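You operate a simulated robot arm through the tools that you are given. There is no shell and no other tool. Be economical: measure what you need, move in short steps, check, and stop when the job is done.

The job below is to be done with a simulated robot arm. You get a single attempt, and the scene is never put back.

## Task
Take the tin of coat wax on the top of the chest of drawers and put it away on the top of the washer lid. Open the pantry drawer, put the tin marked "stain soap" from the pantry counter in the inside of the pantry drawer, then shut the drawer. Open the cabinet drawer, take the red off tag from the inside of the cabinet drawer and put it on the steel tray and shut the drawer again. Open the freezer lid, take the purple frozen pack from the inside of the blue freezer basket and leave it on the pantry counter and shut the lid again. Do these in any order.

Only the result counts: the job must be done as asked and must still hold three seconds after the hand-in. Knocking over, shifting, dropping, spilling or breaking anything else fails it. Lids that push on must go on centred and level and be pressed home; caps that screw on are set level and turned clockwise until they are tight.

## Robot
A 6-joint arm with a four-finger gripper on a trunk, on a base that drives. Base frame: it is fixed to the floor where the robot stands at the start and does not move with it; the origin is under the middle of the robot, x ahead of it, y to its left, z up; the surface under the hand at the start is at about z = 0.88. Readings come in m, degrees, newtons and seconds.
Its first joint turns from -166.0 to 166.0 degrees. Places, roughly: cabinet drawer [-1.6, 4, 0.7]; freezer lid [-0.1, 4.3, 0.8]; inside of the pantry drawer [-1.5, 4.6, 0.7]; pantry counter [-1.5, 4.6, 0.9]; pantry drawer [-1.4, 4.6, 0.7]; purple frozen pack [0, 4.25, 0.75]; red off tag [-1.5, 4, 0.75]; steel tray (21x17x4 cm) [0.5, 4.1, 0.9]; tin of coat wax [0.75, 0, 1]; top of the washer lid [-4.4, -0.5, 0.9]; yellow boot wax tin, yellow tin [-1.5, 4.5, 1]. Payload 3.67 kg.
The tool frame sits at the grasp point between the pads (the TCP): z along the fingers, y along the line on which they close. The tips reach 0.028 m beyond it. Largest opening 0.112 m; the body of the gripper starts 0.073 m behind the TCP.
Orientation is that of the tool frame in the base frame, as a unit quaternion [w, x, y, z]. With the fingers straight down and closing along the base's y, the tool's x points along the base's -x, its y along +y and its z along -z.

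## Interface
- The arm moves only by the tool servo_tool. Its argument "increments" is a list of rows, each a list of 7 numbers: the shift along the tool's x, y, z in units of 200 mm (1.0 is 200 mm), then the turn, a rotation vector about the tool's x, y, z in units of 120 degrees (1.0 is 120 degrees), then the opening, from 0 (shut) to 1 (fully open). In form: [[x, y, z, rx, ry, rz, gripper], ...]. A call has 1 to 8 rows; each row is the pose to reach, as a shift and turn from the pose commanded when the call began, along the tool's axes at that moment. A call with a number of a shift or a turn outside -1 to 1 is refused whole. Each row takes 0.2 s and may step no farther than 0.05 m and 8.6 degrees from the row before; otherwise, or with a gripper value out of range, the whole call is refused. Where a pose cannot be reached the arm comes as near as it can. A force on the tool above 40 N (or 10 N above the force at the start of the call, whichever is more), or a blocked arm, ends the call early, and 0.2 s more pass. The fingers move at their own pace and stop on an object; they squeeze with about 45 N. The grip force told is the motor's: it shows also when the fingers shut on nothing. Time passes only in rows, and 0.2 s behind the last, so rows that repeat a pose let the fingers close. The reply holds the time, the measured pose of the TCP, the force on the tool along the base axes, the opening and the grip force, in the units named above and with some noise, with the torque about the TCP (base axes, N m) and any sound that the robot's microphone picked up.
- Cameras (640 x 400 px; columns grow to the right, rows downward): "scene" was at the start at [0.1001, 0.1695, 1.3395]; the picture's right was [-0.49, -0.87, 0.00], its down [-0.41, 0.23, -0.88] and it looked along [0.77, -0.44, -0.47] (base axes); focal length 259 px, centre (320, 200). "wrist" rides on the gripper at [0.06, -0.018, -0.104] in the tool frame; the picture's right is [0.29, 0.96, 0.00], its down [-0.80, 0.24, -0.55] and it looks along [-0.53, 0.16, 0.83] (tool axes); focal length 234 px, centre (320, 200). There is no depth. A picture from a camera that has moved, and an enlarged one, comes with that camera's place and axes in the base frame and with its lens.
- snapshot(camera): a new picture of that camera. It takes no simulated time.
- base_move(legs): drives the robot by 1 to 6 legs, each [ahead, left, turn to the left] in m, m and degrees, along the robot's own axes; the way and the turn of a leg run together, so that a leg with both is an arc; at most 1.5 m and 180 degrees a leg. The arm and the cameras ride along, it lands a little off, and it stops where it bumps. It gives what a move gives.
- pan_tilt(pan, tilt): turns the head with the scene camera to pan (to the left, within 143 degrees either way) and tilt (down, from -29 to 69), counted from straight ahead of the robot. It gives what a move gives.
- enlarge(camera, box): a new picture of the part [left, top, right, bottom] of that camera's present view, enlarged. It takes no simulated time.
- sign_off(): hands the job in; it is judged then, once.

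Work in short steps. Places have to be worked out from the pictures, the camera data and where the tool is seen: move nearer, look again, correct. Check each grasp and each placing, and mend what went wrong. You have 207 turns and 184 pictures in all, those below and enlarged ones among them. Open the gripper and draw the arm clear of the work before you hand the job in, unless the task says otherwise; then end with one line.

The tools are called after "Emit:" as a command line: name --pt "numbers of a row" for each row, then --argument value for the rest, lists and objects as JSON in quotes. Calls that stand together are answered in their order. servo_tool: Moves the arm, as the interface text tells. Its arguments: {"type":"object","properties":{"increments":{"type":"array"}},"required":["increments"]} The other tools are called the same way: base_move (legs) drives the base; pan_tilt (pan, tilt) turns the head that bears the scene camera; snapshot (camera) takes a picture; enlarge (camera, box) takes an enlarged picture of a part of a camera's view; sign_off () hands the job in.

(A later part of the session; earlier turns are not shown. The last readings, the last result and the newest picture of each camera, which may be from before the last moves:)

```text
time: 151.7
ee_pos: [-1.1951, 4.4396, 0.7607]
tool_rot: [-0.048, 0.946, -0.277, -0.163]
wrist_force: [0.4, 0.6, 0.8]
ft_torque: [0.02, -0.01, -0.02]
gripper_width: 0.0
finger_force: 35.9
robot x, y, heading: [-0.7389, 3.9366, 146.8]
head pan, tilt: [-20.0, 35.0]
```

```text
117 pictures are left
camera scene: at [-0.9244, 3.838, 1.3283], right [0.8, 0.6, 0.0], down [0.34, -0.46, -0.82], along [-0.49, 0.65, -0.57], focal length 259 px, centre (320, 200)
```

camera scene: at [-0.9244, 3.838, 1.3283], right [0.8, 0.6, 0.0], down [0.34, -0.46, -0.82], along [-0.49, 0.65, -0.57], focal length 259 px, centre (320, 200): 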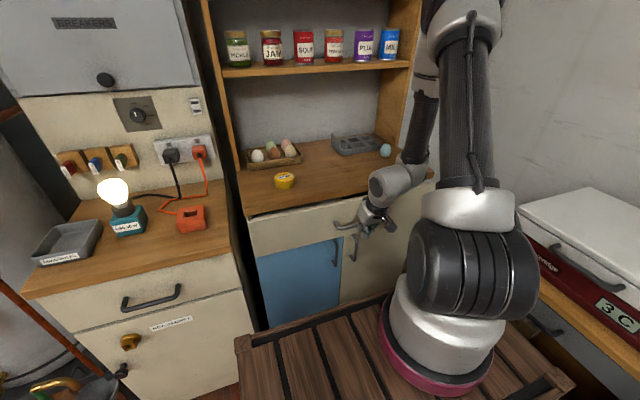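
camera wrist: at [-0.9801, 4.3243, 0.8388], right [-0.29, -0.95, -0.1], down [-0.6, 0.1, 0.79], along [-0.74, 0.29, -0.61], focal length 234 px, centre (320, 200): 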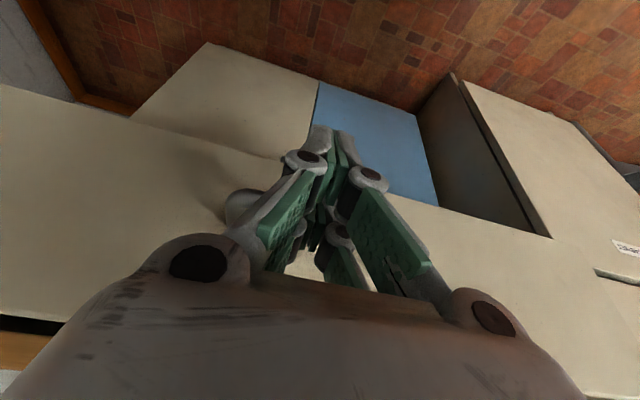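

Drawer is nearly closed (~7 cm left). I push on.

Emit:
base_move --legs '[[0.06, 0, 0]]'

Emit:
base_move --legs '[[0.03, 0, 0]]'

Emit:
enlarge --camera "scene" --box '[230, 150, 430, 275]'

```text
time: 152.8
ee_pos: [-1.2382, 4.4667, 0.7587]
tool_rot: [-0.045, 0.947, -0.279, -0.155]
wrist_force: [0.9, -0.3, 0.7]
ft_torque: [0.0, -0.01, -0.01]
gripper_width: 0.0
finger_force: 35.9
robot x, y, heading: [-0.7873, 3.9688, 146.9]
head pan, tilt: [-20.0, 35.0]
stopped in leg 1: the force on the tool passed its limit at 55 N (the readings are from after the stop); the commanded pose is now the measured one
```

```text
time: 153.5
ee_pos: [-1.239, 4.4651, 0.7561]
tool_rot: [-0.039, 0.948, -0.28, -0.147]
wrist_force: [1.4, -0.8, -0.2]
ft_torque: [0.02, 0.0, 0.02]
gripper_width: 0.0
finger_force: 35.9
robot x, y, heading: [-0.7924, 3.9746, 146.8]
head pan, tilt: [-20.0, 35.0]
stopped in leg 1: the force on the tool passed its limit at 57 N (the readings are from after the stop); the commanded pose is now the measured one
```

```text
3.20 times, centred on (330, 212) of scene
camera zoom: at [-0.981, 3.8753, 1.3283], right [0.8, 0.6, 0.0], down [0.34, -0.46, -0.82], along [-0.49, 0.66, -0.57], focal length 828 px, centre (288, 160)
```

zoom: 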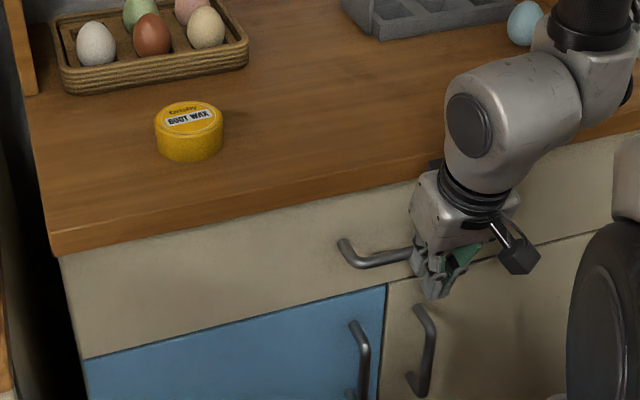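

The hard stop and the handle back at its original place (n≈0) show the drawer shut. I pull the hand out and up, then reverse to set up for the cabinet drawer.

Emit:
servo_tool --pt "0.2 0 0 0 0 0 0" --pt "0.35 0 -0.1 0 0 0 0" --pt "0.35 0 -0.35 0 0 0 0.2" --pt "0.35 0 -0.6 0 0 0 0.36" --pt "0.35 0 -0.8 0 0 0 0.36"

Emit:
base_move --legs '[[-0.17, 0, 0]]'

Emit:
snapshot --camera "scene"

```text
time: 154.7
ee_pos: [-1.16, 4.4274, 0.8599]
tool_rot: [-0.04, 0.948, -0.278, -0.15]
wrist_force: [0.9, 0.6, -0.5]
ft_torque: [0.01, 0.01, 0.01]
gripper_width: 0.0402
finger_force: 0.1
out of reach, approached as far as the arm can: row 1, 2, 3, 4, 5
robot x, y, heading: [-0.795, 3.9725, 146.4]
head pan, tilt: [-20.0, 35.0]
```

```text
time: 156.2
ee_pos: [-1.0147, 4.3339, 0.8602]
tool_rot: [-0.04, 0.947, -0.282, -0.147]
wrist_force: [0.7, 0.3, -0.7]
ft_torque: [-0.01, -0.03, -0.01]
gripper_width: 0.0404
finger_force: 0.1
robot x, y, heading: [-0.6498, 3.8826, 146.6]
head pan, tilt: [-20.0, 35.0]
```

```text
115 pictures are left
camera scene: at [-0.8382, 3.782, 1.3283], right [0.8, 0.6, 0.0], down [0.34, -0.46, -0.82], along [-0.49, 0.66, -0.57], focal length 259 px, centre (320, 200)
```

scene: 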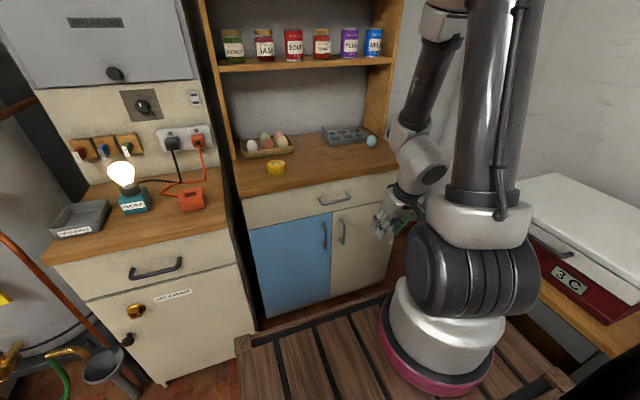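

Pantry drawer is shut. The cabinet handle triangulates to (-1.517, 3.899, 0.74). I slide the base 46 cm left so it lies straight ahead at 0.8 m.

Emit:
base_move --legs '[[-0.067, 0.459, 0]]'

Emit:
pan_tilt --pan 0 --tilt 35

Emit:
snapshot --camera "scene"

Emit:
snapshot --camera "wrist"

```text
time: 159.0
ee_pos: [-1.2115, 3.913, 0.8607]
tool_rot: [-0.039, 0.949, -0.277, -0.148]
wrist_force: [0.2, 0.4, 0.2]
ft_torque: [0.0, -0.03, -0.01]
gripper_width: 0.0402
finger_force: 0.0
robot x, y, heading: [-0.8481, 3.4631, 147.0]
head pan, tilt: [-20.0, 35.0]
```

```text
time: 159.8
ee_pos: [-1.2116, 3.9138, 0.8598]
tool_rot: [-0.04, 0.949, -0.277, -0.148]
wrist_force: [0.2, -0.1, 0.2]
ft_torque: [0.01, 0.02, -0.03]
gripper_width: 0.0404
finger_force: 0.1
robot x, y, heading: [-0.848, 3.4642, 146.9]
head pan, tilt: [0.0, 35.0]
```

```text
114 pictures are left
camera scene: at [-1.0528, 3.3405, 1.3283], right [0.55, 0.84, 0.0], down [0.48, -0.31, -0.82], along [-0.69, 0.45, -0.57], focal length 259 px, centre (320, 200)
```

scene: 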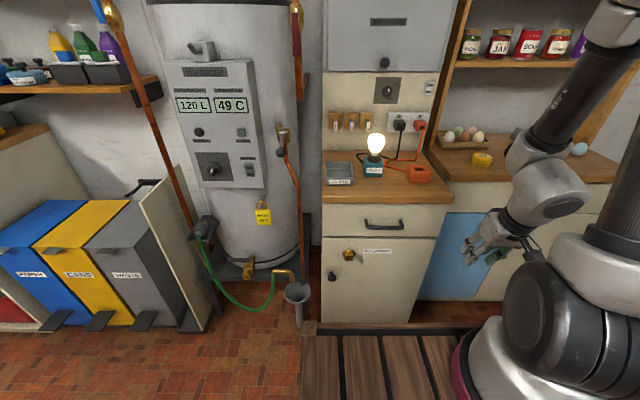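

```text
113 pictures are left
camera wrist: at [-1.126, 3.8828, 0.9418], right [-0.29, -0.95, -0.08], down [-0.62, 0.12, 0.77], along [-0.73, 0.27, -0.63], focal length 234 px, centre (320, 200)
```

wrist: 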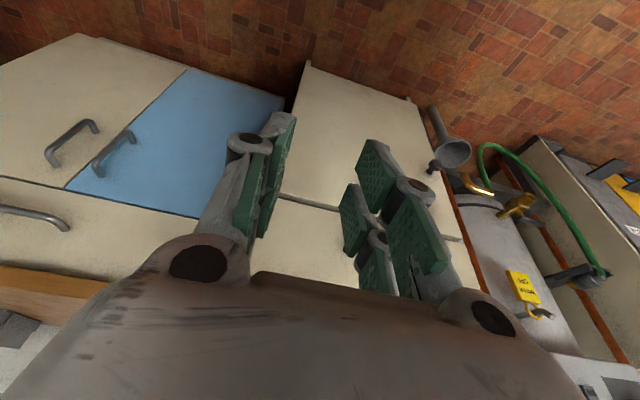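

Handle confirmed at (-1.518, 3.905, 0.74), dead ahead. I raise and straighten the tool, then yaw -90° so it closes along the pull direction.

Emit:
servo_tool --pt "0 0 -0.25 0 0.07 0 0.36" --pt "0 0 -0.5 0 0.147 0 0.36"

Emit:
servo_tool --pt "-0.06 0.06 0 0 0 -0.07 0.36" --pt "-0.12 0.12 0 0 0 -0.14 0.36" --pt "-0.18 0.18 0 0 0 -0.21 0.36" --pt "-0.24 0.24 0 0 0 -0.28 0.36" --pt "-0.3 0.3 0 0 0 -0.35 0.36" --pt "-0.36 0.36 0 0 0 -0.42 0.36" --pt "-0.42 0.42 0 0 0 -0.49 0.36" --pt "-0.48 0.48 0 0 0 -0.56 0.36"

```text
refused: row 2 steps farther than a row can; nothing moved
```

```text
time: 161.6
ee_pos: [-1.3459, 3.8938, 0.8966]
tool_rot: [-0.104, 0.944, 0.295, -0.103]
wrist_force: [-1.1, 0.0, 0.6]
ft_torque: [0.0, -0.01, 0.03]
gripper_width: 0.0403
finger_force: 0.0
out of reach, approached as far as the arm can: row 4, 5, 6, 7, 8
robot x, y, heading: [-0.845, 3.4627, 146.9]
head pan, tilt: [0.0, 35.0]
```

The first call was refused, so the yaw ran on the tilted tool, which is fine: tilt is still toward the cabinet. I finish the yaw (-21°) and centre sideways, then tilt more.

Emit:
servo_tool --pt "-0.13 0.05 0 0 0 -0.06 0.36" --pt "-0.26 0.1 0 0 0 -0.12 0.36" --pt "-0.39 0.16 0 0 0 -0.178 0.36"

Emit:
servo_tool --pt "0 0 0 0.065 0 0 0.36" --pt "0 0 0 0.13 0 0 0.36"

Emit:
snapshot --camera "wrist"

Emit:
enlarge --camera "scene" --box '[310, 150, 470, 250]'

```text
time: 162.4
ee_pos: [-1.4044, 3.8323, 0.9154]
tool_rot: [-0.128, 0.874, 0.463, -0.077]
wrist_force: [0.8, -0.1, -0.1]
ft_torque: [0.03, 0.0, 0.01]
gripper_width: 0.0402
finger_force: 0.1
out of reach, approached as far as the arm can: row 1, 2, 3
robot x, y, heading: [-0.8478, 3.4631, 147.1]
head pan, tilt: [0.0, 35.0]
```

```text
time: 163.0
ee_pos: [-1.4462, 3.8474, 0.9463]
tool_rot: [-0.225, 0.862, 0.44, -0.108]
wrist_force: [1.2, -3.6, -0.5]
ft_torque: [0.33, 0.0, -0.09]
gripper_width: 0.0406
finger_force: 0.1
out of reach, approached as far as the arm can: row 1, 2
robot x, y, heading: [-0.847, 3.4637, 146.8]
head pan, tilt: [0.0, 35.0]
```

```text
112 pictures are left
camera wrist: at [-1.383, 3.8769, 1.047], right [0.85, -0.26, -0.46], down [-0.09, -0.93, 0.36], along [-0.52, -0.26, -0.81], focal length 234 px, centre (320, 200)
```

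wrist: 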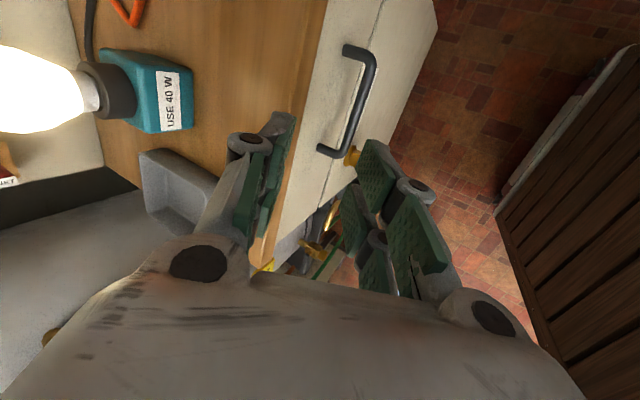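

```text
4.00 times, centred on (390, 200) of scene
camera zoom: at [-1.0528, 3.3396, 1.3282], right [0.55, 0.84, 0.0], down [0.48, -0.31, -0.82], along [-0.69, 0.45, -0.57], focal length 1035 px, centre (40, 200)
```

zoom: 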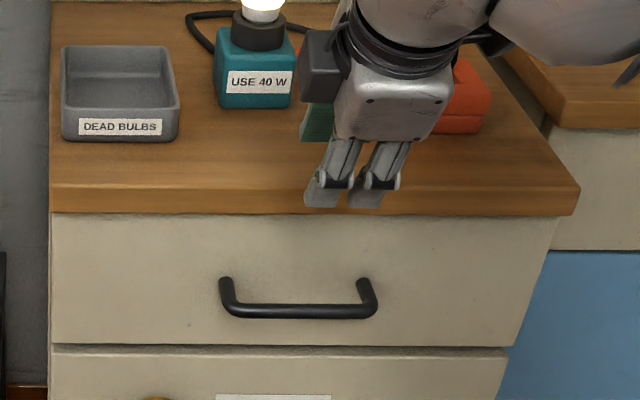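

Tilt is 29°. The handle lies ~22 cm along the tool axis with +36 mm closing offset. I shift out first and then advance 11 cm.

Emit:
servo_tool --pt "0.03 0.18 0 0 0 0 0.36" --pt "0.05 0.18 0.2 0 0 0 0.36" --pt "0.05 0.18 0.4 0 0 0 0.36" --pt "0.05 0.18 0.55 0 0 0 0.36"

Emit:
snapshot --camera "wrist"

Emit:
enlarge --camera "scene" --box '[310, 150, 470, 250]'

```text
time: 164.0
ee_pos: [-1.4643, 3.8626, 0.8353]
tool_rot: [-0.228, 0.86, 0.446, -0.098]
wrist_force: [0.3, -1.0, 0.7]
ft_torque: [-0.03, -0.03, 0.03]
gripper_width: 0.0403
finger_force: 0.1
out of reach, approached as far as the arm can: row 1, 3, 4
robot x, y, heading: [-0.8465, 3.46, 146.9]
head pan, tilt: [0.0, 35.0]
```

```text
110 pictures are left
camera wrist: at [-1.4022, 3.8903, 0.9371], right [0.86, -0.24, -0.45], down [-0.08, -0.94, 0.34], along [-0.5, -0.26, -0.82], focal length 234 px, centre (320, 200)
```

wrist: 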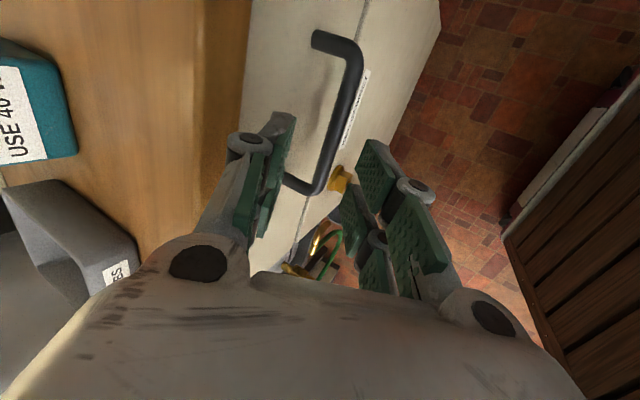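

```text
4.00 times, centred on (390, 200) of scene
camera zoom: at [-1.0526, 3.3402, 1.3283], right [0.55, 0.84, 0.0], down [0.48, -0.31, -0.82], along [-0.69, 0.45, -0.57], focal length 1035 px, centre (40, 200)
```

zoom: 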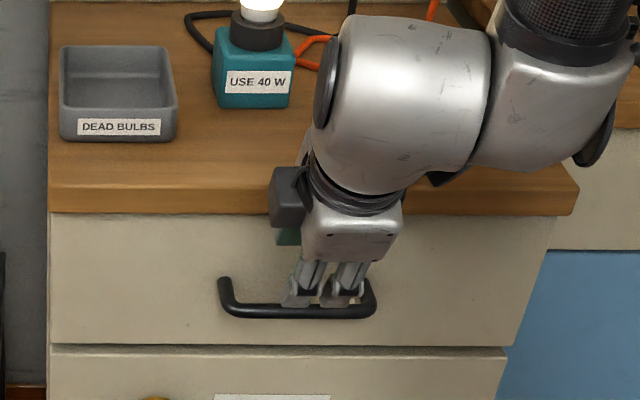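

Handle about 12 cm ahead along the tool axis, nearly centred. I advance 8.5 cm with a small offset and check.

Emit:
servo_tool --pt "0.02 0.04 0.1 0 0 0 0.36" --pt "0.03 0.04 0.22 0 0 0 0.36" --pt "0.03 0.04 0.34 0 0 0 0.36" --pt "0.03 0.04 0.42 0 0 0 0.36"

Emit:
snapshot --camera "wrist"

Emit:
enlarge --camera "scene" --box '[310, 150, 470, 250]'

```text
time: 165.0
ee_pos: [-1.5011, 3.879, 0.7643]
tool_rot: [-0.228, 0.861, 0.445, -0.093]
wrist_force: [5.4, -8.1, -3.1]
ft_torque: [0.02, -0.19, 0.17]
gripper_width: 0.042
finger_force: 5.7
out of reach, approached as far as the arm can: row 1, 2, 3, 4
robot x, y, heading: [-0.8455, 3.4643, 146.9]
head pan, tilt: [0.0, 35.0]
```

```text
108 pictures are left
camera wrist: at [-1.4404, 3.9059, 0.8681], right [0.86, -0.24, -0.44], down [-0.09, -0.94, 0.34], along [-0.5, -0.25, -0.83], focal length 234 px, centre (320, 200)
```

wrist: 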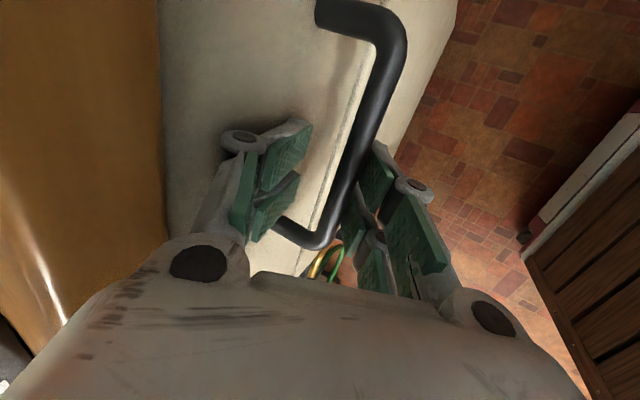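

```text
4.00 times, centred on (390, 200) of scene
camera zoom: at [-1.0527, 3.3401, 1.3283], right [0.55, 0.84, 0.0], down [0.48, -0.31, -0.82], along [-0.69, 0.45, -0.57], focal length 1035 px, centre (40, 200)
```

zoom: 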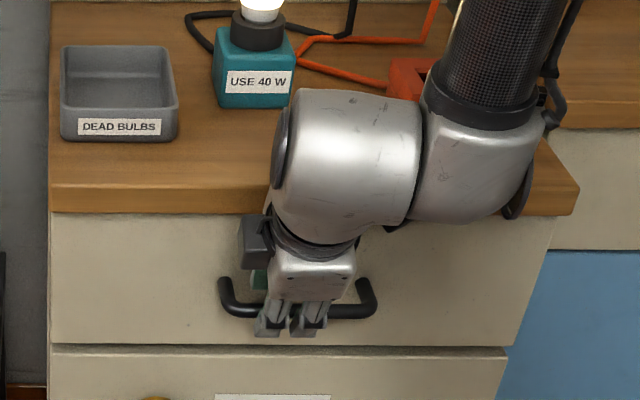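

The bar is between the pads (back finger lightly on the drawer face). I shift out 6 mm and close.

Emit:
servo_tool --pt "0.03 0.03 0 0 0 0 0.36" --pt "0.03 0.03 0 0 0 0 0.15" --pt "0.03 0.03 0 0 0 0 0" --pt "0.03 0.03 0 0 0 0 0"

```text
time: 165.8
ee_pos: [-1.4915, 3.8736, 0.759]
tool_rot: [-0.217, 0.862, 0.45, -0.085]
wrist_force: [22.9, -12.7, -26.6]
ft_torque: [0.8, -0.91, 1.5]
gripper_width: 0.0126
finger_force: 44.9
out of reach, approached as far as the arm can: row 1, 2, 3
robot x, y, heading: [-0.8422, 3.4578, 146.8]
head pan, tilt: [0.0, 35.0]
stopped in row 3: the force on the tool passed its limit at 48 N (the readings are from after the stop); the commanded pose is now the measured one
```

Gripped on the bar (12.6 mm). I start with a small arm pull of 3 cm to relieve stress.

Emit:
servo_tool --pt "0 0.045 -0.024 0 0 0 0" --pt "0 0.09 -0.048 0 0 0 0" --pt "0 0.13 -0.072 0 0 0 0"

Emit:
base_move --legs '[[-0.05, 0, 0]]'

```text
time: 166.1
ee_pos: [-1.491, 3.8726, 0.7597]
tool_rot: [-0.22, 0.861, 0.45, -0.086]
wrist_force: [-0.4, 2.6, -15.1]
ft_torque: [0.83, -0.56, 1.84]
gripper_width: 0.0127
finger_force: 45.1
robot x, y, heading: [-0.8468, 3.4598, 146.8]
head pan, tilt: [0.0, 35.0]
stopped in row 1: the force on the tool passed its limit at 51 N (the readings are from after the stop); the commanded pose is now the measured one
```

```text
time: 167.0
ee_pos: [-1.4496, 3.8446, 0.7593]
tool_rot: [-0.221, 0.862, 0.449, -0.086]
wrist_force: [4.7, 6.4, -26.9]
ft_torque: [0.8, -0.62, 1.8]
gripper_width: 0.0125
finger_force: 44.8
robot x, y, heading: [-0.8038, 3.4339, 147.3]
head pan, tilt: [0.0, 35.0]
```

Base pull works (5 cm). I continue in short legs.

Emit:
base_move --legs '[[-0.06, 0, 0]]'

Emit:
base_move --legs '[[-0.06, 0, 0]]'

Emit:
base_move --legs '[[-0.06, 0, 0]]'

Emit:
snapshot --camera "scene"

```text
time: 168.0
ee_pos: [-1.3989, 3.8116, 0.7593]
tool_rot: [-0.22, 0.861, 0.451, -0.086]
wrist_force: [7.8, 13.7, -14.0]
ft_torque: [0.94, -0.65, 1.72]
gripper_width: 0.0128
finger_force: 44.8
robot x, y, heading: [-0.7535, 3.4041, 147.3]
head pan, tilt: [0.0, 35.0]
```

```text
time: 169.0
ee_pos: [-1.3495, 3.7787, 0.7596]
tool_rot: [-0.219, 0.861, 0.451, -0.088]
wrist_force: [-9.6, -14.3, -6.2]
ft_torque: [0.16, -0.16, 2.05]
gripper_width: 0.0124
finger_force: 45.1
robot x, y, heading: [-0.7022, 3.3685, 147.1]
head pan, tilt: [0.0, 35.0]
```

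```text
time: 169.9
ee_pos: [-1.2999, 3.7444, 0.7588]
tool_rot: [-0.219, 0.86, 0.452, -0.087]
wrist_force: [-1.7, -3.4, -5.3]
ft_torque: [0.44, -0.3, 1.81]
gripper_width: 0.0123
finger_force: 44.6
robot x, y, heading: [-0.6546, 3.3367, 147.3]
head pan, tilt: [0.0, 35.0]
```

```text
106 pictures are left
camera scene: at [-0.8585, 3.2138, 1.3282], right [0.54, 0.84, 0.0], down [0.48, -0.31, -0.82], along [-0.69, 0.44, -0.57], focal length 259 px, centre (320, 200)
```

scene: 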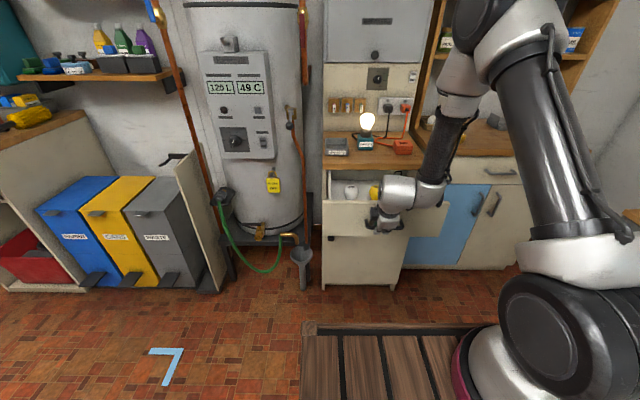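

Drawer is out ~23 cm. I release and withdraw, then look inside.

Emit:
servo_tool --pt "0 0 0 0 0 0 0.36" --pt "0 0 0 0 0 0 0.36" --pt "0 0.05 -0.2 0 0 0 0.36" --pt "0 0.05 -0.4 0 0 0 0.36" --pt "0 0.05 -0.6 -0.06 0 0 0.36" --pt "0 -0.1 -0.8 -0.12 0 0 0.5" --pt "0 -0.25 -1.0 -0.18 0 0 0.5"

Emit:
snapshot --camera "wrist"

Emit:
enlarge --camera "scene" --box '[300, 130, 460, 230]'

```text
time: 171.7
ee_pos: [-1.2986, 3.7656, 0.9977]
tool_rot: [-0.177, 0.788, 0.585, 0.078]
wrist_force: [0.5, -0.4, 0.8]
ft_torque: [0.01, -0.03, 0.02]
gripper_width: 0.0559
finger_force: 0.1
out of reach, approached as far as the arm can: row 6
robot x, y, heading: [-0.6544, 3.3362, 147.0]
head pan, tilt: [0.0, 35.0]
stopped in row 7: the arm was blocked; the commanded pose is now the measured one
```

```text
105 pictures are left
camera wrist: at [-1.2875, 3.7858, 1.1169], right [1.0, 0.02, -0.09], down [0.03, -0.98, 0.2], along [-0.08, -0.2, -0.98], focal length 234 px, centre (320, 200)
```

wrist: 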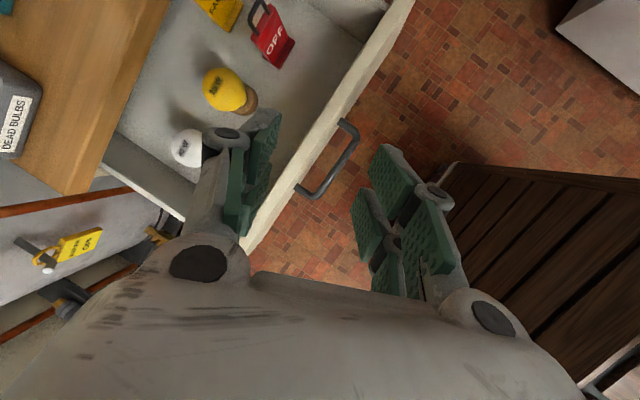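

```text
4.00 times, centred on (380, 180) of scene
camera zoom: at [-0.8581, 3.2138, 1.3283], right [0.54, 0.84, 0.0], down [0.48, -0.31, -0.82], along [-0.69, 0.44, -0.57], focal length 1035 px, centre (80, 280)
```

zoom: 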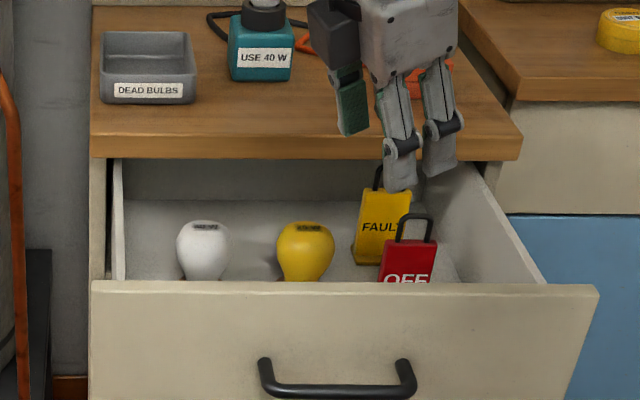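

Inside: two bulbs, a yellow FAULT tag and the red OFF tag at the right front. The tool got twisted; I level it in three rows.

Emit:
servo_tool --pt "0 0 0 -0.031 -0.054 0 0.5" --pt "0 0 0 -0.062 -0.108 0 0.5" --pt "0 0 0 -0.092 -0.162 0 0.5"

Emit:
snapshot --camera "wrist"

```text
time: 172.5
ee_pos: [-1.2988, 3.7645, 0.9962]
tool_rot: [0.0, 0.802, 0.597, 0.0]
wrist_force: [0.8, -0.8, -0.3]
ft_torque: [0.05, -0.03, -0.01]
gripper_width: 0.0559
finger_force: 0.0
robot x, y, heading: [-0.6529, 3.3322, 147.2]
head pan, tilt: [0.0, 35.0]
```

```text
103 pictures are left
camera wrist: at [-1.2977, 3.8285, 1.1017], right [1.0, 0.0, 0.0], down [0.0, -0.83, 0.55], along [0.0, -0.55, -0.83], focal length 234 px, centre (320, 200)
```

wrist: 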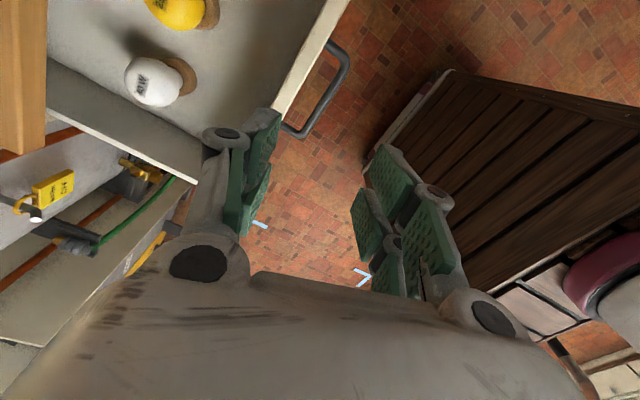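

Level now. I yaw about +106° (camera to the near side) while moving over toward the red tag near (-1.40, 3.94).

Emit:
servo_tool --pt "0.04 -0.04 -0.02 0 0 0.07 0.5" --pt "0.08 -0.08 -0.05 0 0 0.14 0.5" --pt "0.12 -0.12 -0.1 0 0 0.21 0.5" --pt "0.16 -0.16 -0.1 0 0 0.28 0.5" --pt "0.2 -0.2 -0.1 0 0 0.35 0.5" --pt "0.24 -0.24 -0.1 0 0 0.42 0.5" --pt "0.28 -0.28 -0.1 0 0 0.49 0.5" --pt "0.32 -0.32 -0.1 0 0 0.56 0.5"

Emit:
servo_tool --pt "0 0 0 0 0 0.07 0.5" --pt "0 0 0 0 0 0.14 0.5" --pt "0 0 0 0 0 0.21 0.5" --pt "0 0 0 0 0 0.28 0.5" --pt "0 0 0 0 0 0.326 0.5"

Emit:
snapshot --camera "wrist"

Emit:
enlarge --camera "scene" --box '[300, 130, 460, 230]'

```text
time: 174.3
ee_pos: [-1.3425, 3.8433, 1.0172]
tool_rot: [0.0, 0.999, 0.052, -0.001]
wrist_force: [0.0, -0.1, 0.1]
ft_torque: [0.01, 0.01, -0.02]
gripper_width: 0.0562
finger_force: 0.0
robot x, y, heading: [-0.651, 3.3372, 147.2]
head pan, tilt: [0.0, 35.0]
```

```text
time: 175.5
ee_pos: [-1.3417, 3.846, 1.0162]
tool_rot: [0.0, 0.958, -0.286, 0.0]
wrist_force: [-0.2, -0.8, 0.1]
ft_torque: [0.03, -0.02, -0.01]
gripper_width: 0.0558
finger_force: 0.0
robot x, y, heading: [-0.6522, 3.3361, 147.0]
head pan, tilt: [0.0, 35.0]
```

```text
102 pictures are left
camera wrist: at [-1.2802, 3.8281, 1.1209], right [-0.28, -0.96, 0.0], down [-0.8, 0.24, 0.55], along [-0.53, 0.16, -0.83], focal length 234 px, centre (320, 200)
```

wrist: 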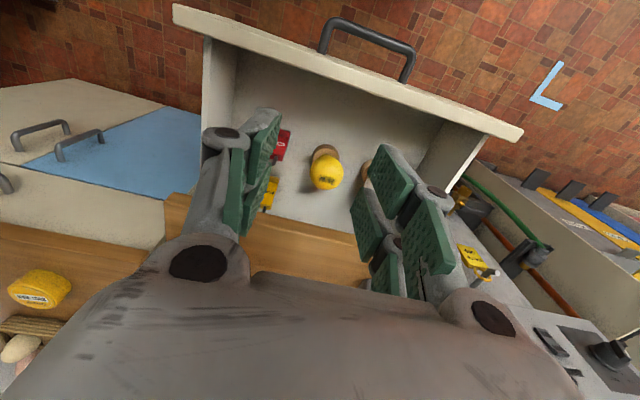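

```text
4.00 times, centred on (380, 180) of scene
camera zoom: at [-0.8582, 3.2138, 1.3283], right [0.54, 0.84, 0.0], down [0.48, -0.31, -0.82], along [-0.69, 0.44, -0.57], focal length 1035 px, centre (80, 280)
```

zoom: 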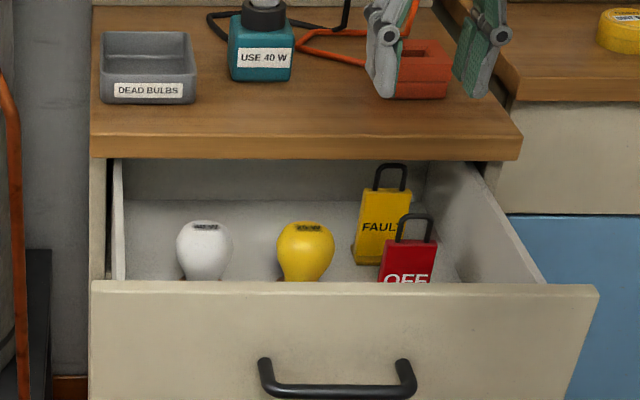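

The OFF tag stands upright like a padlock, in the drawer's right part. I slide 6 cm to the right to see it between the fingers.

Emit:
servo_tool --pt "0 -0.15 0 0 0 0 0.8" --pt "-0.05 -0.33 0.1 0 0 0 0.8"

Emit:
snapshot --camera "wrist"

Emit:
enlarge --camera "wrist" --box '[220, 60, 380, 160]'

```text
time: 176.1
ee_pos: [-1.316, 3.9042, 0.9978]
tool_rot: [0.001, 0.959, -0.284, 0.0]
wrist_force: [-0.9, 0.6, 0.3]
ft_torque: [0.01, -0.01, -0.02]
gripper_width: 0.0898
finger_force: 0.0
robot x, y, heading: [-0.6512, 3.3363, 147.5]
head pan, tilt: [0.0, 35.0]
```

```text
100 pictures are left
camera wrist: at [-1.2547, 3.886, 1.1021], right [-0.28, -0.96, 0.0], down [-0.8, 0.23, 0.55], along [-0.53, 0.16, -0.83], focal length 234 px, centre (320, 200)
```

wrist: 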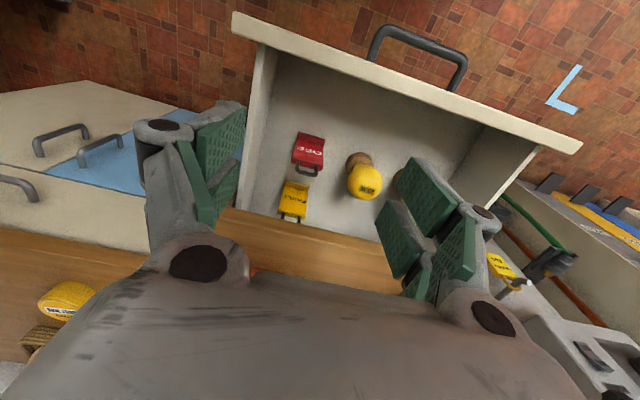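

```text
4.00 times, centred on (300, 110) of wrist
camera zoom: at [-1.2547, 3.886, 1.1021], right [-0.28, -0.96, 0.0], down [-0.8, 0.23, 0.55], along [-0.53, 0.16, -0.83], focal length 937 px, centre (400, 560)
```

zoom: 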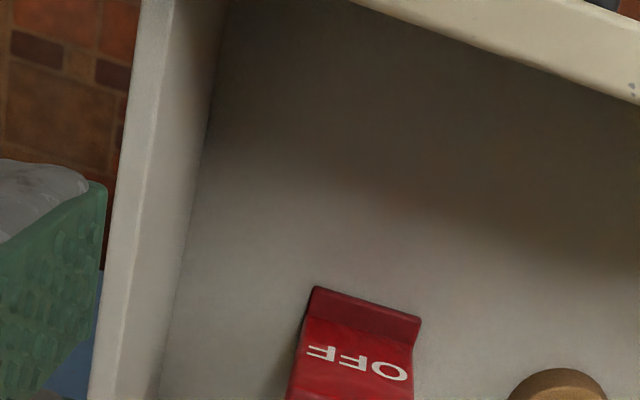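

I enlarge a wider crop to understand the tag's shape and posture.

Emit:
enlarge --camera "wrist" --box '[240, 110, 400, 210]'

Emit:
pan_tilt --pan 0 --tilt 42

Emit:
enlarge --camera "scene" --box '[350, 120, 430, 170]'

```text
4.00 times, centred on (320, 160) of wrist
camera zoom: at [-1.2547, 3.886, 1.1021], right [-0.28, -0.96, 0.0], down [-0.8, 0.23, 0.55], along [-0.53, 0.16, -0.83], focal length 937 px, centre (320, 360)
```

zoom: 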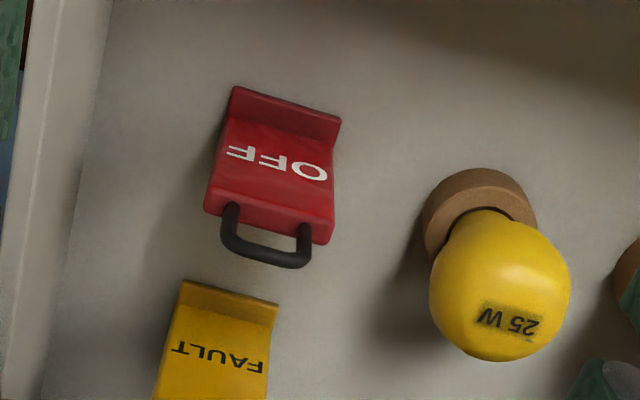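

```text
time: 176.8
ee_pos: [-1.3158, 3.9033, 0.9967]
tool_rot: [0.0, 0.959, -0.285, 0.0]
wrist_force: [0.5, -1.0, -0.8]
ft_torque: [0.0, 0.01, 0.02]
gripper_width: 0.0893
finger_force: 0.0
robot x, y, heading: [-0.6438, 3.3347, 147.0]
head pan, tilt: [0.0, 42.0]
```

```text
8.00 times, centred on (390, 145) of scene
camera zoom: at [-0.8545, 3.2114, 1.3178], right [0.54, 0.84, 0.0], down [0.56, -0.36, -0.74], along [-0.62, 0.4, -0.67], focal length 2070 px, centre (-240, 640)
```

zoom: 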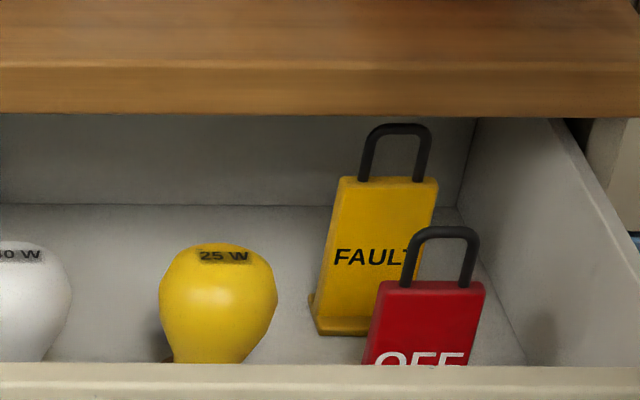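

The tag is an upright plate with a foot and shackle; plate top centre is at about (-1.401, 3.951, 0.766), width along the wall. It's near my reach limit, so I draw the hand back and drive 15 cm ahead.

Emit:
servo_tool --pt "0.2 0 0 0 0 0 0.8" --pt "0.4 0 0 0 0 0 0.8" --pt "0.55 0 0 0 0 0 0.8"

Emit:
base_move --legs '[[0.15, 0, 0]]'

Emit:
snapshot --camera "wrist"

Emit:
snapshot --camera "scene"

```text
time: 177.6
ee_pos: [-1.2219, 3.8463, 1.0003]
tool_rot: [0.001, 0.958, -0.285, 0.0]
wrist_force: [-0.5, 1.0, -0.3]
ft_torque: [0.01, -0.03, 0.0]
gripper_width: 0.0895
finger_force: 0.0
robot x, y, heading: [-0.6484, 3.3353, 147.2]
head pan, tilt: [0.0, 42.0]
```

```text
time: 179.0
ee_pos: [-1.3458, 3.9301, 1.0003]
tool_rot: [0.001, 0.958, -0.287, 0.0]
wrist_force: [-0.6, 0.0, -0.6]
ft_torque: [0.03, -0.01, -0.02]
gripper_width: 0.0898
finger_force: 0.0
robot x, y, heading: [-0.7752, 3.4202, 146.9]
head pan, tilt: [0.0, 42.0]
```

```text
96 pictures are left
camera wrist: at [-1.2845, 3.9134, 1.1048], right [-0.29, -0.96, 0.0], down [-0.8, 0.24, 0.55], along [-0.53, 0.16, -0.83], focal length 234 px, centre (320, 200)
```

wrist: 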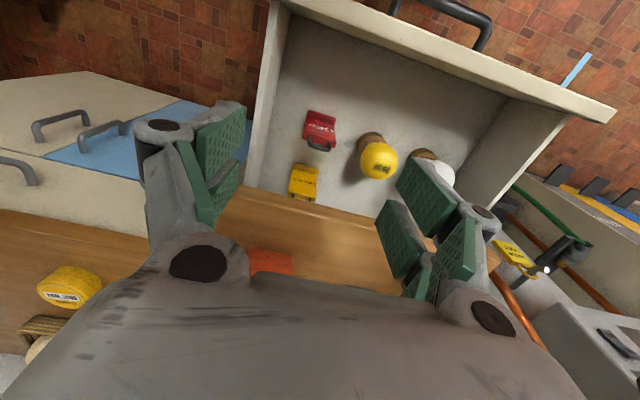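

```text
95 pictures are left
camera scene: at [-0.9804, 3.2937, 1.3178], right [0.55, 0.84, 0.0], down [0.56, -0.37, -0.74], along [-0.62, 0.41, -0.67], focal length 259 px, centre (320, 200)
```

scene: 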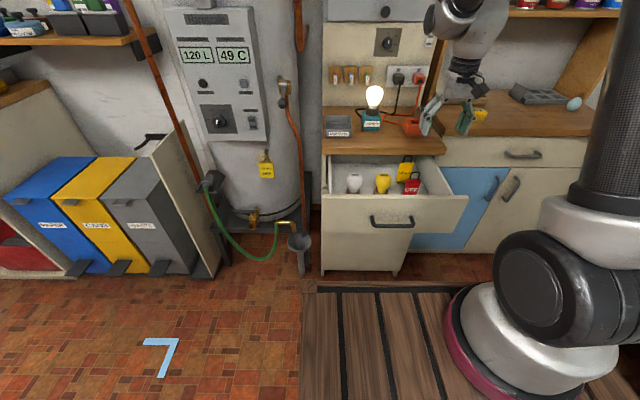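

The tag is confirmed at (-1.402, 3.949). I position above it with a 65 mm opening and come down to z≈0.83 to check clearance.

Emit:
servo_tool --pt "-0.13 0.03 0 0 0 0 0.58" --pt "-0.27 0.067 0.1 0 0 0 0.58" --pt "-0.27 0.067 0.3 0 0 0 0.58" --pt "-0.27 0.067 0.5 0 0 0 0.58" --pt "-0.27 0.067 0.7 0 0 0 0.58" --pt "-0.27 0.067 0.82 0 0 0 0.58"

Emit:
snapshot --camera "wrist"

Emit:
enlarge --camera "scene" --box '[340, 110, 460, 185]'

```text
time: 180.4
ee_pos: [-1.3971, 3.9482, 0.8388]
tool_rot: [0.0, 0.958, -0.287, -0.001]
wrist_force: [-0.5, -0.9, 0.7]
ft_torque: [0.02, 0.04, 0.02]
gripper_width: 0.0648
finger_force: 0.0
robot x, y, heading: [-0.7783, 3.4163, 146.6]
head pan, tilt: [0.0, 42.0]
```

```text
94 pictures are left
camera wrist: at [-1.3365, 3.9311, 0.9431], right [-0.29, -0.96, 0.0], down [-0.8, 0.24, 0.56], along [-0.53, 0.16, -0.83], focal length 234 px, centre (320, 200)
```

wrist: 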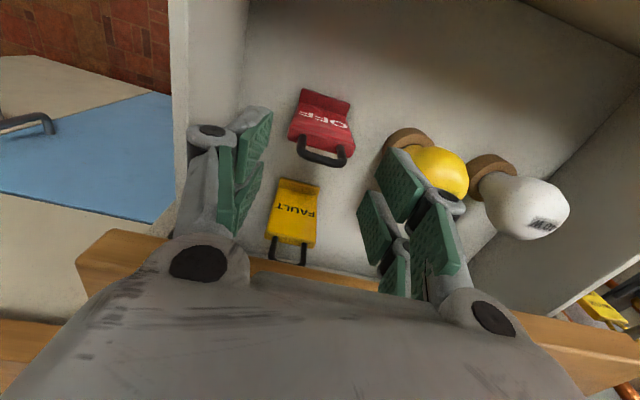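

```text
5.33 times, centred on (400, 148) of scene
camera zoom: at [-0.9802, 3.2935, 1.3178], right [0.55, 0.84, 0.0], down [0.56, -0.37, -0.74], along [-0.62, 0.41, -0.67], focal length 1380 px, centre (-107, 480)
```

zoom: 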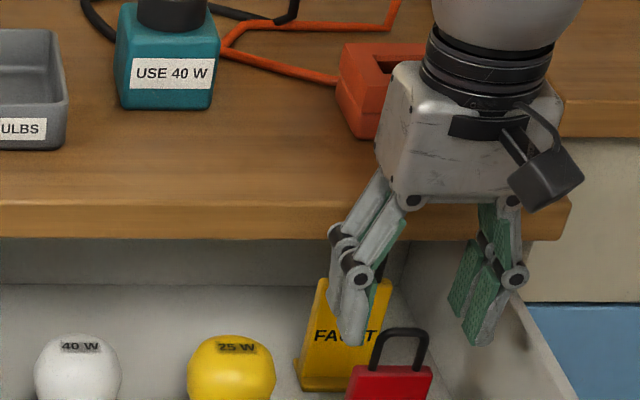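

Clearances to bulb and FAULT tag are fine; plate top is about z 0.79 at n 8 mm nearer. I correct and descend to z≈0.757 and close.

Emit:
servo_tool --pt "0.04 -0.012 0.1 0 0 0 0.6" --pt "0.04 -0.012 0.2 0 0 0 0.6" --pt "0.04 -0.012 0.3 0 0 0 0.6" --pt "0.04 -0.012 0.4 0 0 0 0.6"

Emit:
snapshot --camera "wrist"

```text
time: 181.4
ee_pos: [-1.3909, 3.9462, 0.7559]
tool_rot: [0.0, 0.958, -0.286, 0.0]
wrist_force: [0.0, 0.6, 0.4]
ft_torque: [-0.01, 0.01, 0.01]
gripper_width: 0.0673
finger_force: 0.0
robot x, y, heading: [-0.7783, 3.4152, 146.7]
head pan, tilt: [0.0, 42.0]
```

```text
92 pictures are left
camera wrist: at [-1.3292, 3.9293, 0.8605], right [-0.29, -0.96, 0.0], down [-0.8, 0.24, 0.55], along [-0.53, 0.16, -0.83], focal length 234 px, centre (320, 200)
```

wrist: 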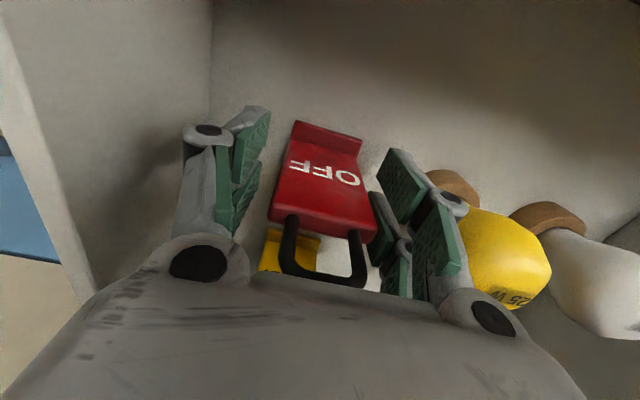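

The red plate is between the pads with no contact force. I close and lift.

Emit:
servo_tool --pt "0 0 0 0 0 0 0.4" --pt "0 0 0 0 0 0 0.2" --pt "0 0 0 0 0 0 0.2" --pt "0 0 -0.1 0 0 0 0.2" --pt "0 0 -0.25 0 0 0 0.2"

Emit:
snapshot --camera "wrist"

```text
time: 182.6
ee_pos: [-1.3886, 3.9461, 0.8071]
tool_rot: [0.001, 0.958, -0.287, -0.001]
wrist_force: [0.5, 0.2, -1.8]
ft_torque: [-0.03, -0.01, -0.01]
gripper_width: 0.0487
finger_force: 45.1
robot x, y, heading: [-0.7767, 3.4158, 146.7]
head pan, tilt: [0.0, 42.0]
```

```text
91 pictures are left
camera wrist: at [-1.3279, 3.9283, 0.9119], right [-0.29, -0.96, 0.0], down [-0.8, 0.24, 0.55], along [-0.53, 0.16, -0.83], focal length 234 px, centre (320, 200)
```

wrist: 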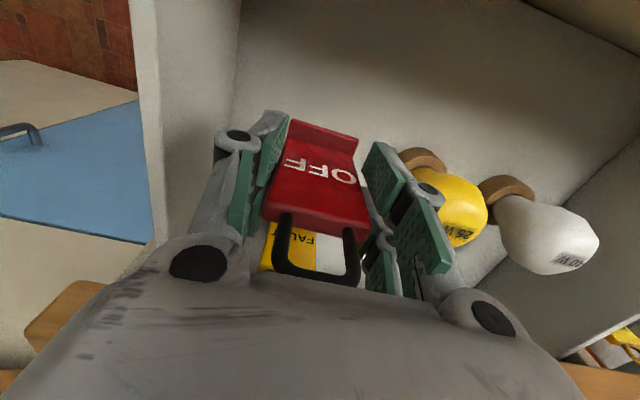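

Held at 49 mm. I lift it clear and draw it back over the deck.

Emit:
servo_tool --pt "0 0 -0.2 0 0 0 0.2" --pt "0 0 -0.4 0 0 0 0.2" --pt "0 0 -0.6 0 0 0 0.2" --pt "0 0 -0.8 0 0 0 0.2" --pt "0 0 -1.0 0 0 0 0.2" --pt "0.24 0 -1.0 0 0 0 0.2" --pt "0.48 0 -1.0 0 0 0 0.2" --pt "0.7 0 -1.0 0 0 0 0.2"

Emit:
servo_tool --pt "0 0 -0.2 0 0 0 0.2" --pt "0 0 -0.4 0 0 0 0.2"

Emit:
snapshot --camera "scene"

```text
time: 184.4
ee_pos: [-1.271, 3.8714, 1.0076]
tool_rot: [0.0, 0.958, -0.286, 0.001]
wrist_force: [-0.1, 0.5, -0.9]
ft_torque: [-0.02, -0.04, -0.01]
gripper_width: 0.0487
finger_force: 44.8
robot x, y, heading: [-0.7773, 3.4164, 146.8]
head pan, tilt: [0.0, 42.0]
```

```text
time: 185.0
ee_pos: [-1.2696, 3.8732, 1.0897]
tool_rot: [0.0, 0.958, -0.287, 0.0]
wrist_force: [-0.4, 0.5, -0.7]
ft_torque: [-0.01, -0.01, 0.02]
gripper_width: 0.0486
finger_force: 44.7
robot x, y, heading: [-0.7781, 3.4165, 147.2]
head pan, tilt: [0.0, 42.0]
```

```text
90 pictures are left
camera scene: at [-0.9805, 3.2937, 1.3177], right [0.55, 0.84, 0.0], down [0.56, -0.37, -0.74], along [-0.62, 0.41, -0.67], focal length 259 px, centre (320, 200)
```

scene: 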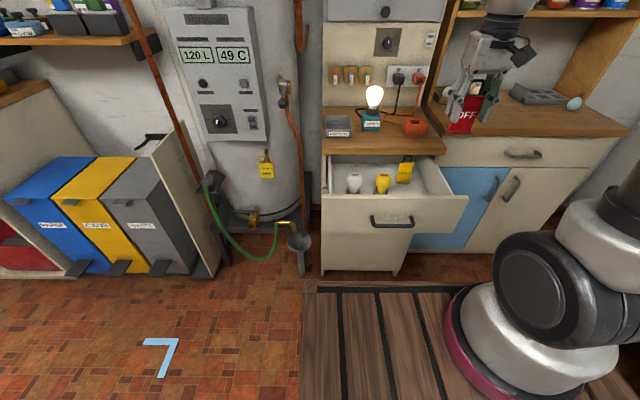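

I back up 30 cm away from the open drawer, turn right 90° toward the freezer and tray, and look.

Emit:
base_move --legs '[[-0.3, 0, 0], [0, 0, -90]]'

Emit:
pan_tilt --pan -15 --tilt 30

Emit:
snapshot --camera "scene"

```text
time: 190.9
ee_pos: [-0.0609, 3.7392, 1.0901]
tool_rot: [0.0, -0.465, 0.885, -0.001]
wrist_force: [0.5, 0.3, -1.2]
ft_torque: [0.01, 0.0, 0.03]
gripper_width: 0.0488
finger_force: 45.1
robot x, y, heading: [-0.5273, 3.2548, 55.3]
head pan, tilt: [0.0, 42.0]
```

```text
time: 191.7
ee_pos: [-0.0615, 3.7375, 1.0904]
tool_rot: [0.0, -0.464, 0.886, 0.0]
wrist_force: [-0.7, 0.5, 0.3]
ft_torque: [0.0, 0.02, -0.02]
gripper_width: 0.0484
finger_force: 44.9
robot x, y, heading: [-0.5277, 3.2572, 55.5]
head pan, tilt: [-15.0, 30.0]
```

```text
89 pictures are left
camera scene: at [-0.6251, 3.4524, 1.336], right [0.65, -0.76, 0.0], down [-0.38, -0.33, -0.87], along [0.66, 0.56, -0.5], focal length 259 px, centre (320, 200)
```

scene: 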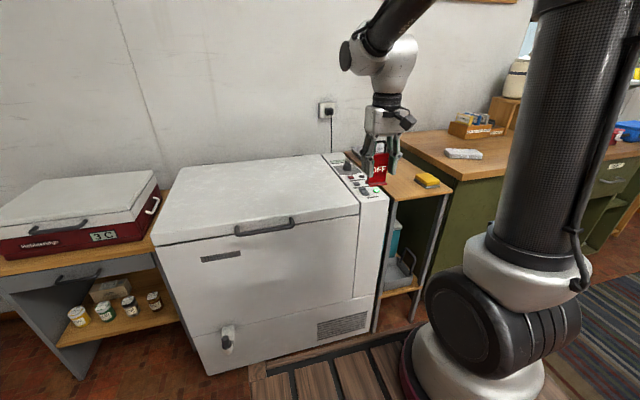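

The tray must be behind my gripper, right of the freezer panel. I move ahead 0.33 and right 0.39 to face that side table, then look.

Emit:
base_move --legs '[[0.33, -0.39, 1.5]]'

Emit:
pan_tilt --pan 0 --tilt 38

Emit:
snapshot --camera "scene"

Emit:
snapshot --camera "wrist"

```text
time: 194.7
ee_pos: [0.4431, 3.8055, 1.0889]
tool_rot: [0.0, -0.475, 0.88, 0.0]
wrist_force: [-0.1, 0.2, -0.3]
ft_torque: [0.01, -0.01, -0.05]
gripper_width: 0.0485
finger_force: 45.3
robot x, y, heading: [-0.0147, 3.309, 56.9]
head pan, tilt: [-15.0, 30.0]
```

```text
time: 195.4
ee_pos: [0.4426, 3.8043, 1.0891]
tool_rot: [0.0, -0.474, 0.88, 0.0]
wrist_force: [0.9, 0.2, -0.1]
ft_torque: [-0.01, -0.03, -0.02]
gripper_width: 0.0485
finger_force: 45.3
robot x, y, heading: [-0.0135, 3.3098, 57.0]
head pan, tilt: [0.0, 38.0]
```

```text
88 pictures are left
camera scene: at [-0.1342, 3.5164, 1.3237], right [0.84, -0.55, 0.0], down [-0.34, -0.52, -0.79], along [0.43, 0.66, -0.62], focal length 259 px, centre (320, 200)
```

scene: 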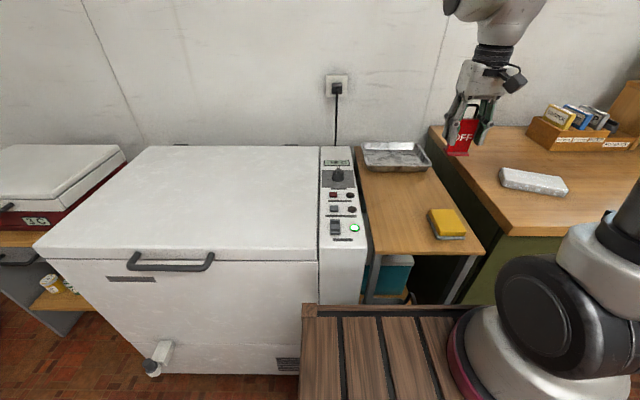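

```text
87 pictures are left
camera wrist: at [0.426, 3.7458, 1.194], right [-0.96, 0.28, 0.0], down [0.24, 0.8, 0.55], along [0.16, 0.53, -0.83], focal length 234 px, centre (320, 200)
```

wrist: 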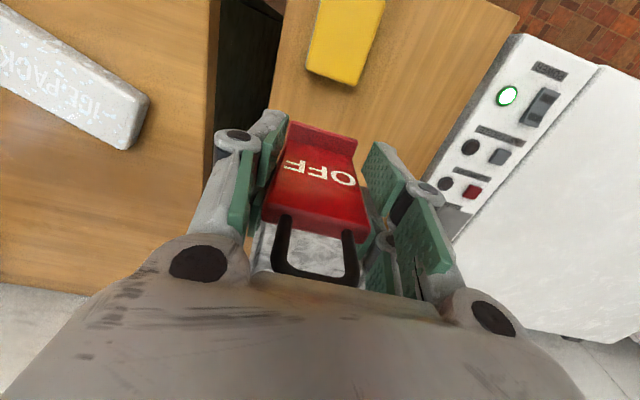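

The tray is at about (0.53, 4.055). I drive 5 cm nearer and bring the tag over it, then re-measure.

Emit:
base_move --legs '[[0.05, 0, 0]]'

Emit:
servo_tool --pt "-0.2 0.06 0 0 0 0 0.2" --pt "-0.4 0.12 0 0 0 0 0.2" --pt "-0.6 0.18 0 0 0 0 0.2" --pt "-0.8 0.24 0 0 0 0 0.2" --pt "-0.95 0.3 0 0 0 0 0.2"

Emit:
snapshot --camera "scene"

Emit:
snapshot --camera "wrist"

```text
time: 196.4
ee_pos: [0.4701, 3.8453, 1.0885]
tool_rot: [-0.001, -0.474, 0.88, -0.001]
wrist_force: [0.7, 0.3, 0.0]
ft_torque: [-0.02, 0.01, 0.01]
gripper_width: 0.0487
finger_force: 45.2
robot x, y, heading: [0.0147, 3.3514, 57.1]
head pan, tilt: [0.0, 38.0]
```

```text
time: 197.6
ee_pos: [0.5229, 4.0353, 1.0906]
tool_rot: [0.001, -0.474, 0.88, 0.001]
wrist_force: [-0.2, -0.3, -0.5]
ft_torque: [0.04, -0.04, 0.01]
gripper_width: 0.0487
finger_force: 44.9
robot x, y, heading: [0.0138, 3.3515, 56.6]
head pan, tilt: [0.0, 38.0]
```

```text
86 pictures are left
camera scene: at [-0.1071, 3.5578, 1.3237], right [0.84, -0.55, 0.0], down [-0.34, -0.52, -0.79], along [0.43, 0.66, -0.62], focal length 259 px, centre (320, 200)
```

scene: 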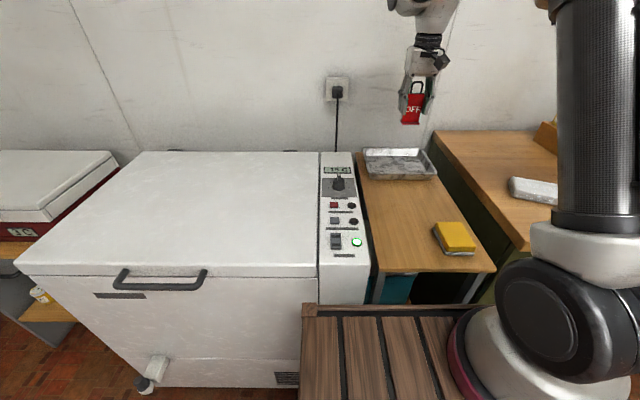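

```text
85 pictures are left
camera wrist: at [0.506, 3.9778, 1.1945], right [-0.96, 0.29, 0.0], down [0.24, 0.8, 0.55], along [0.16, 0.53, -0.83], focal length 234 px, centre (320, 200)
```

wrist: 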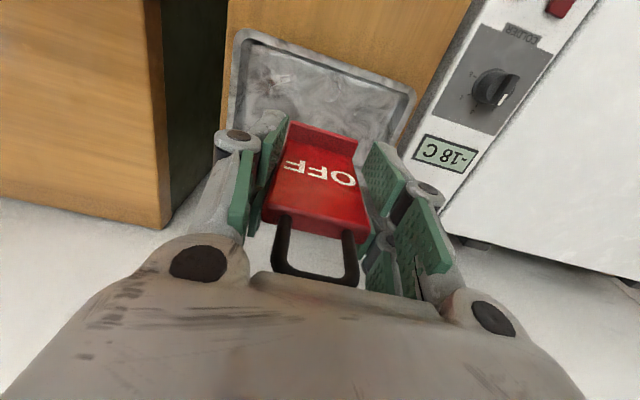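

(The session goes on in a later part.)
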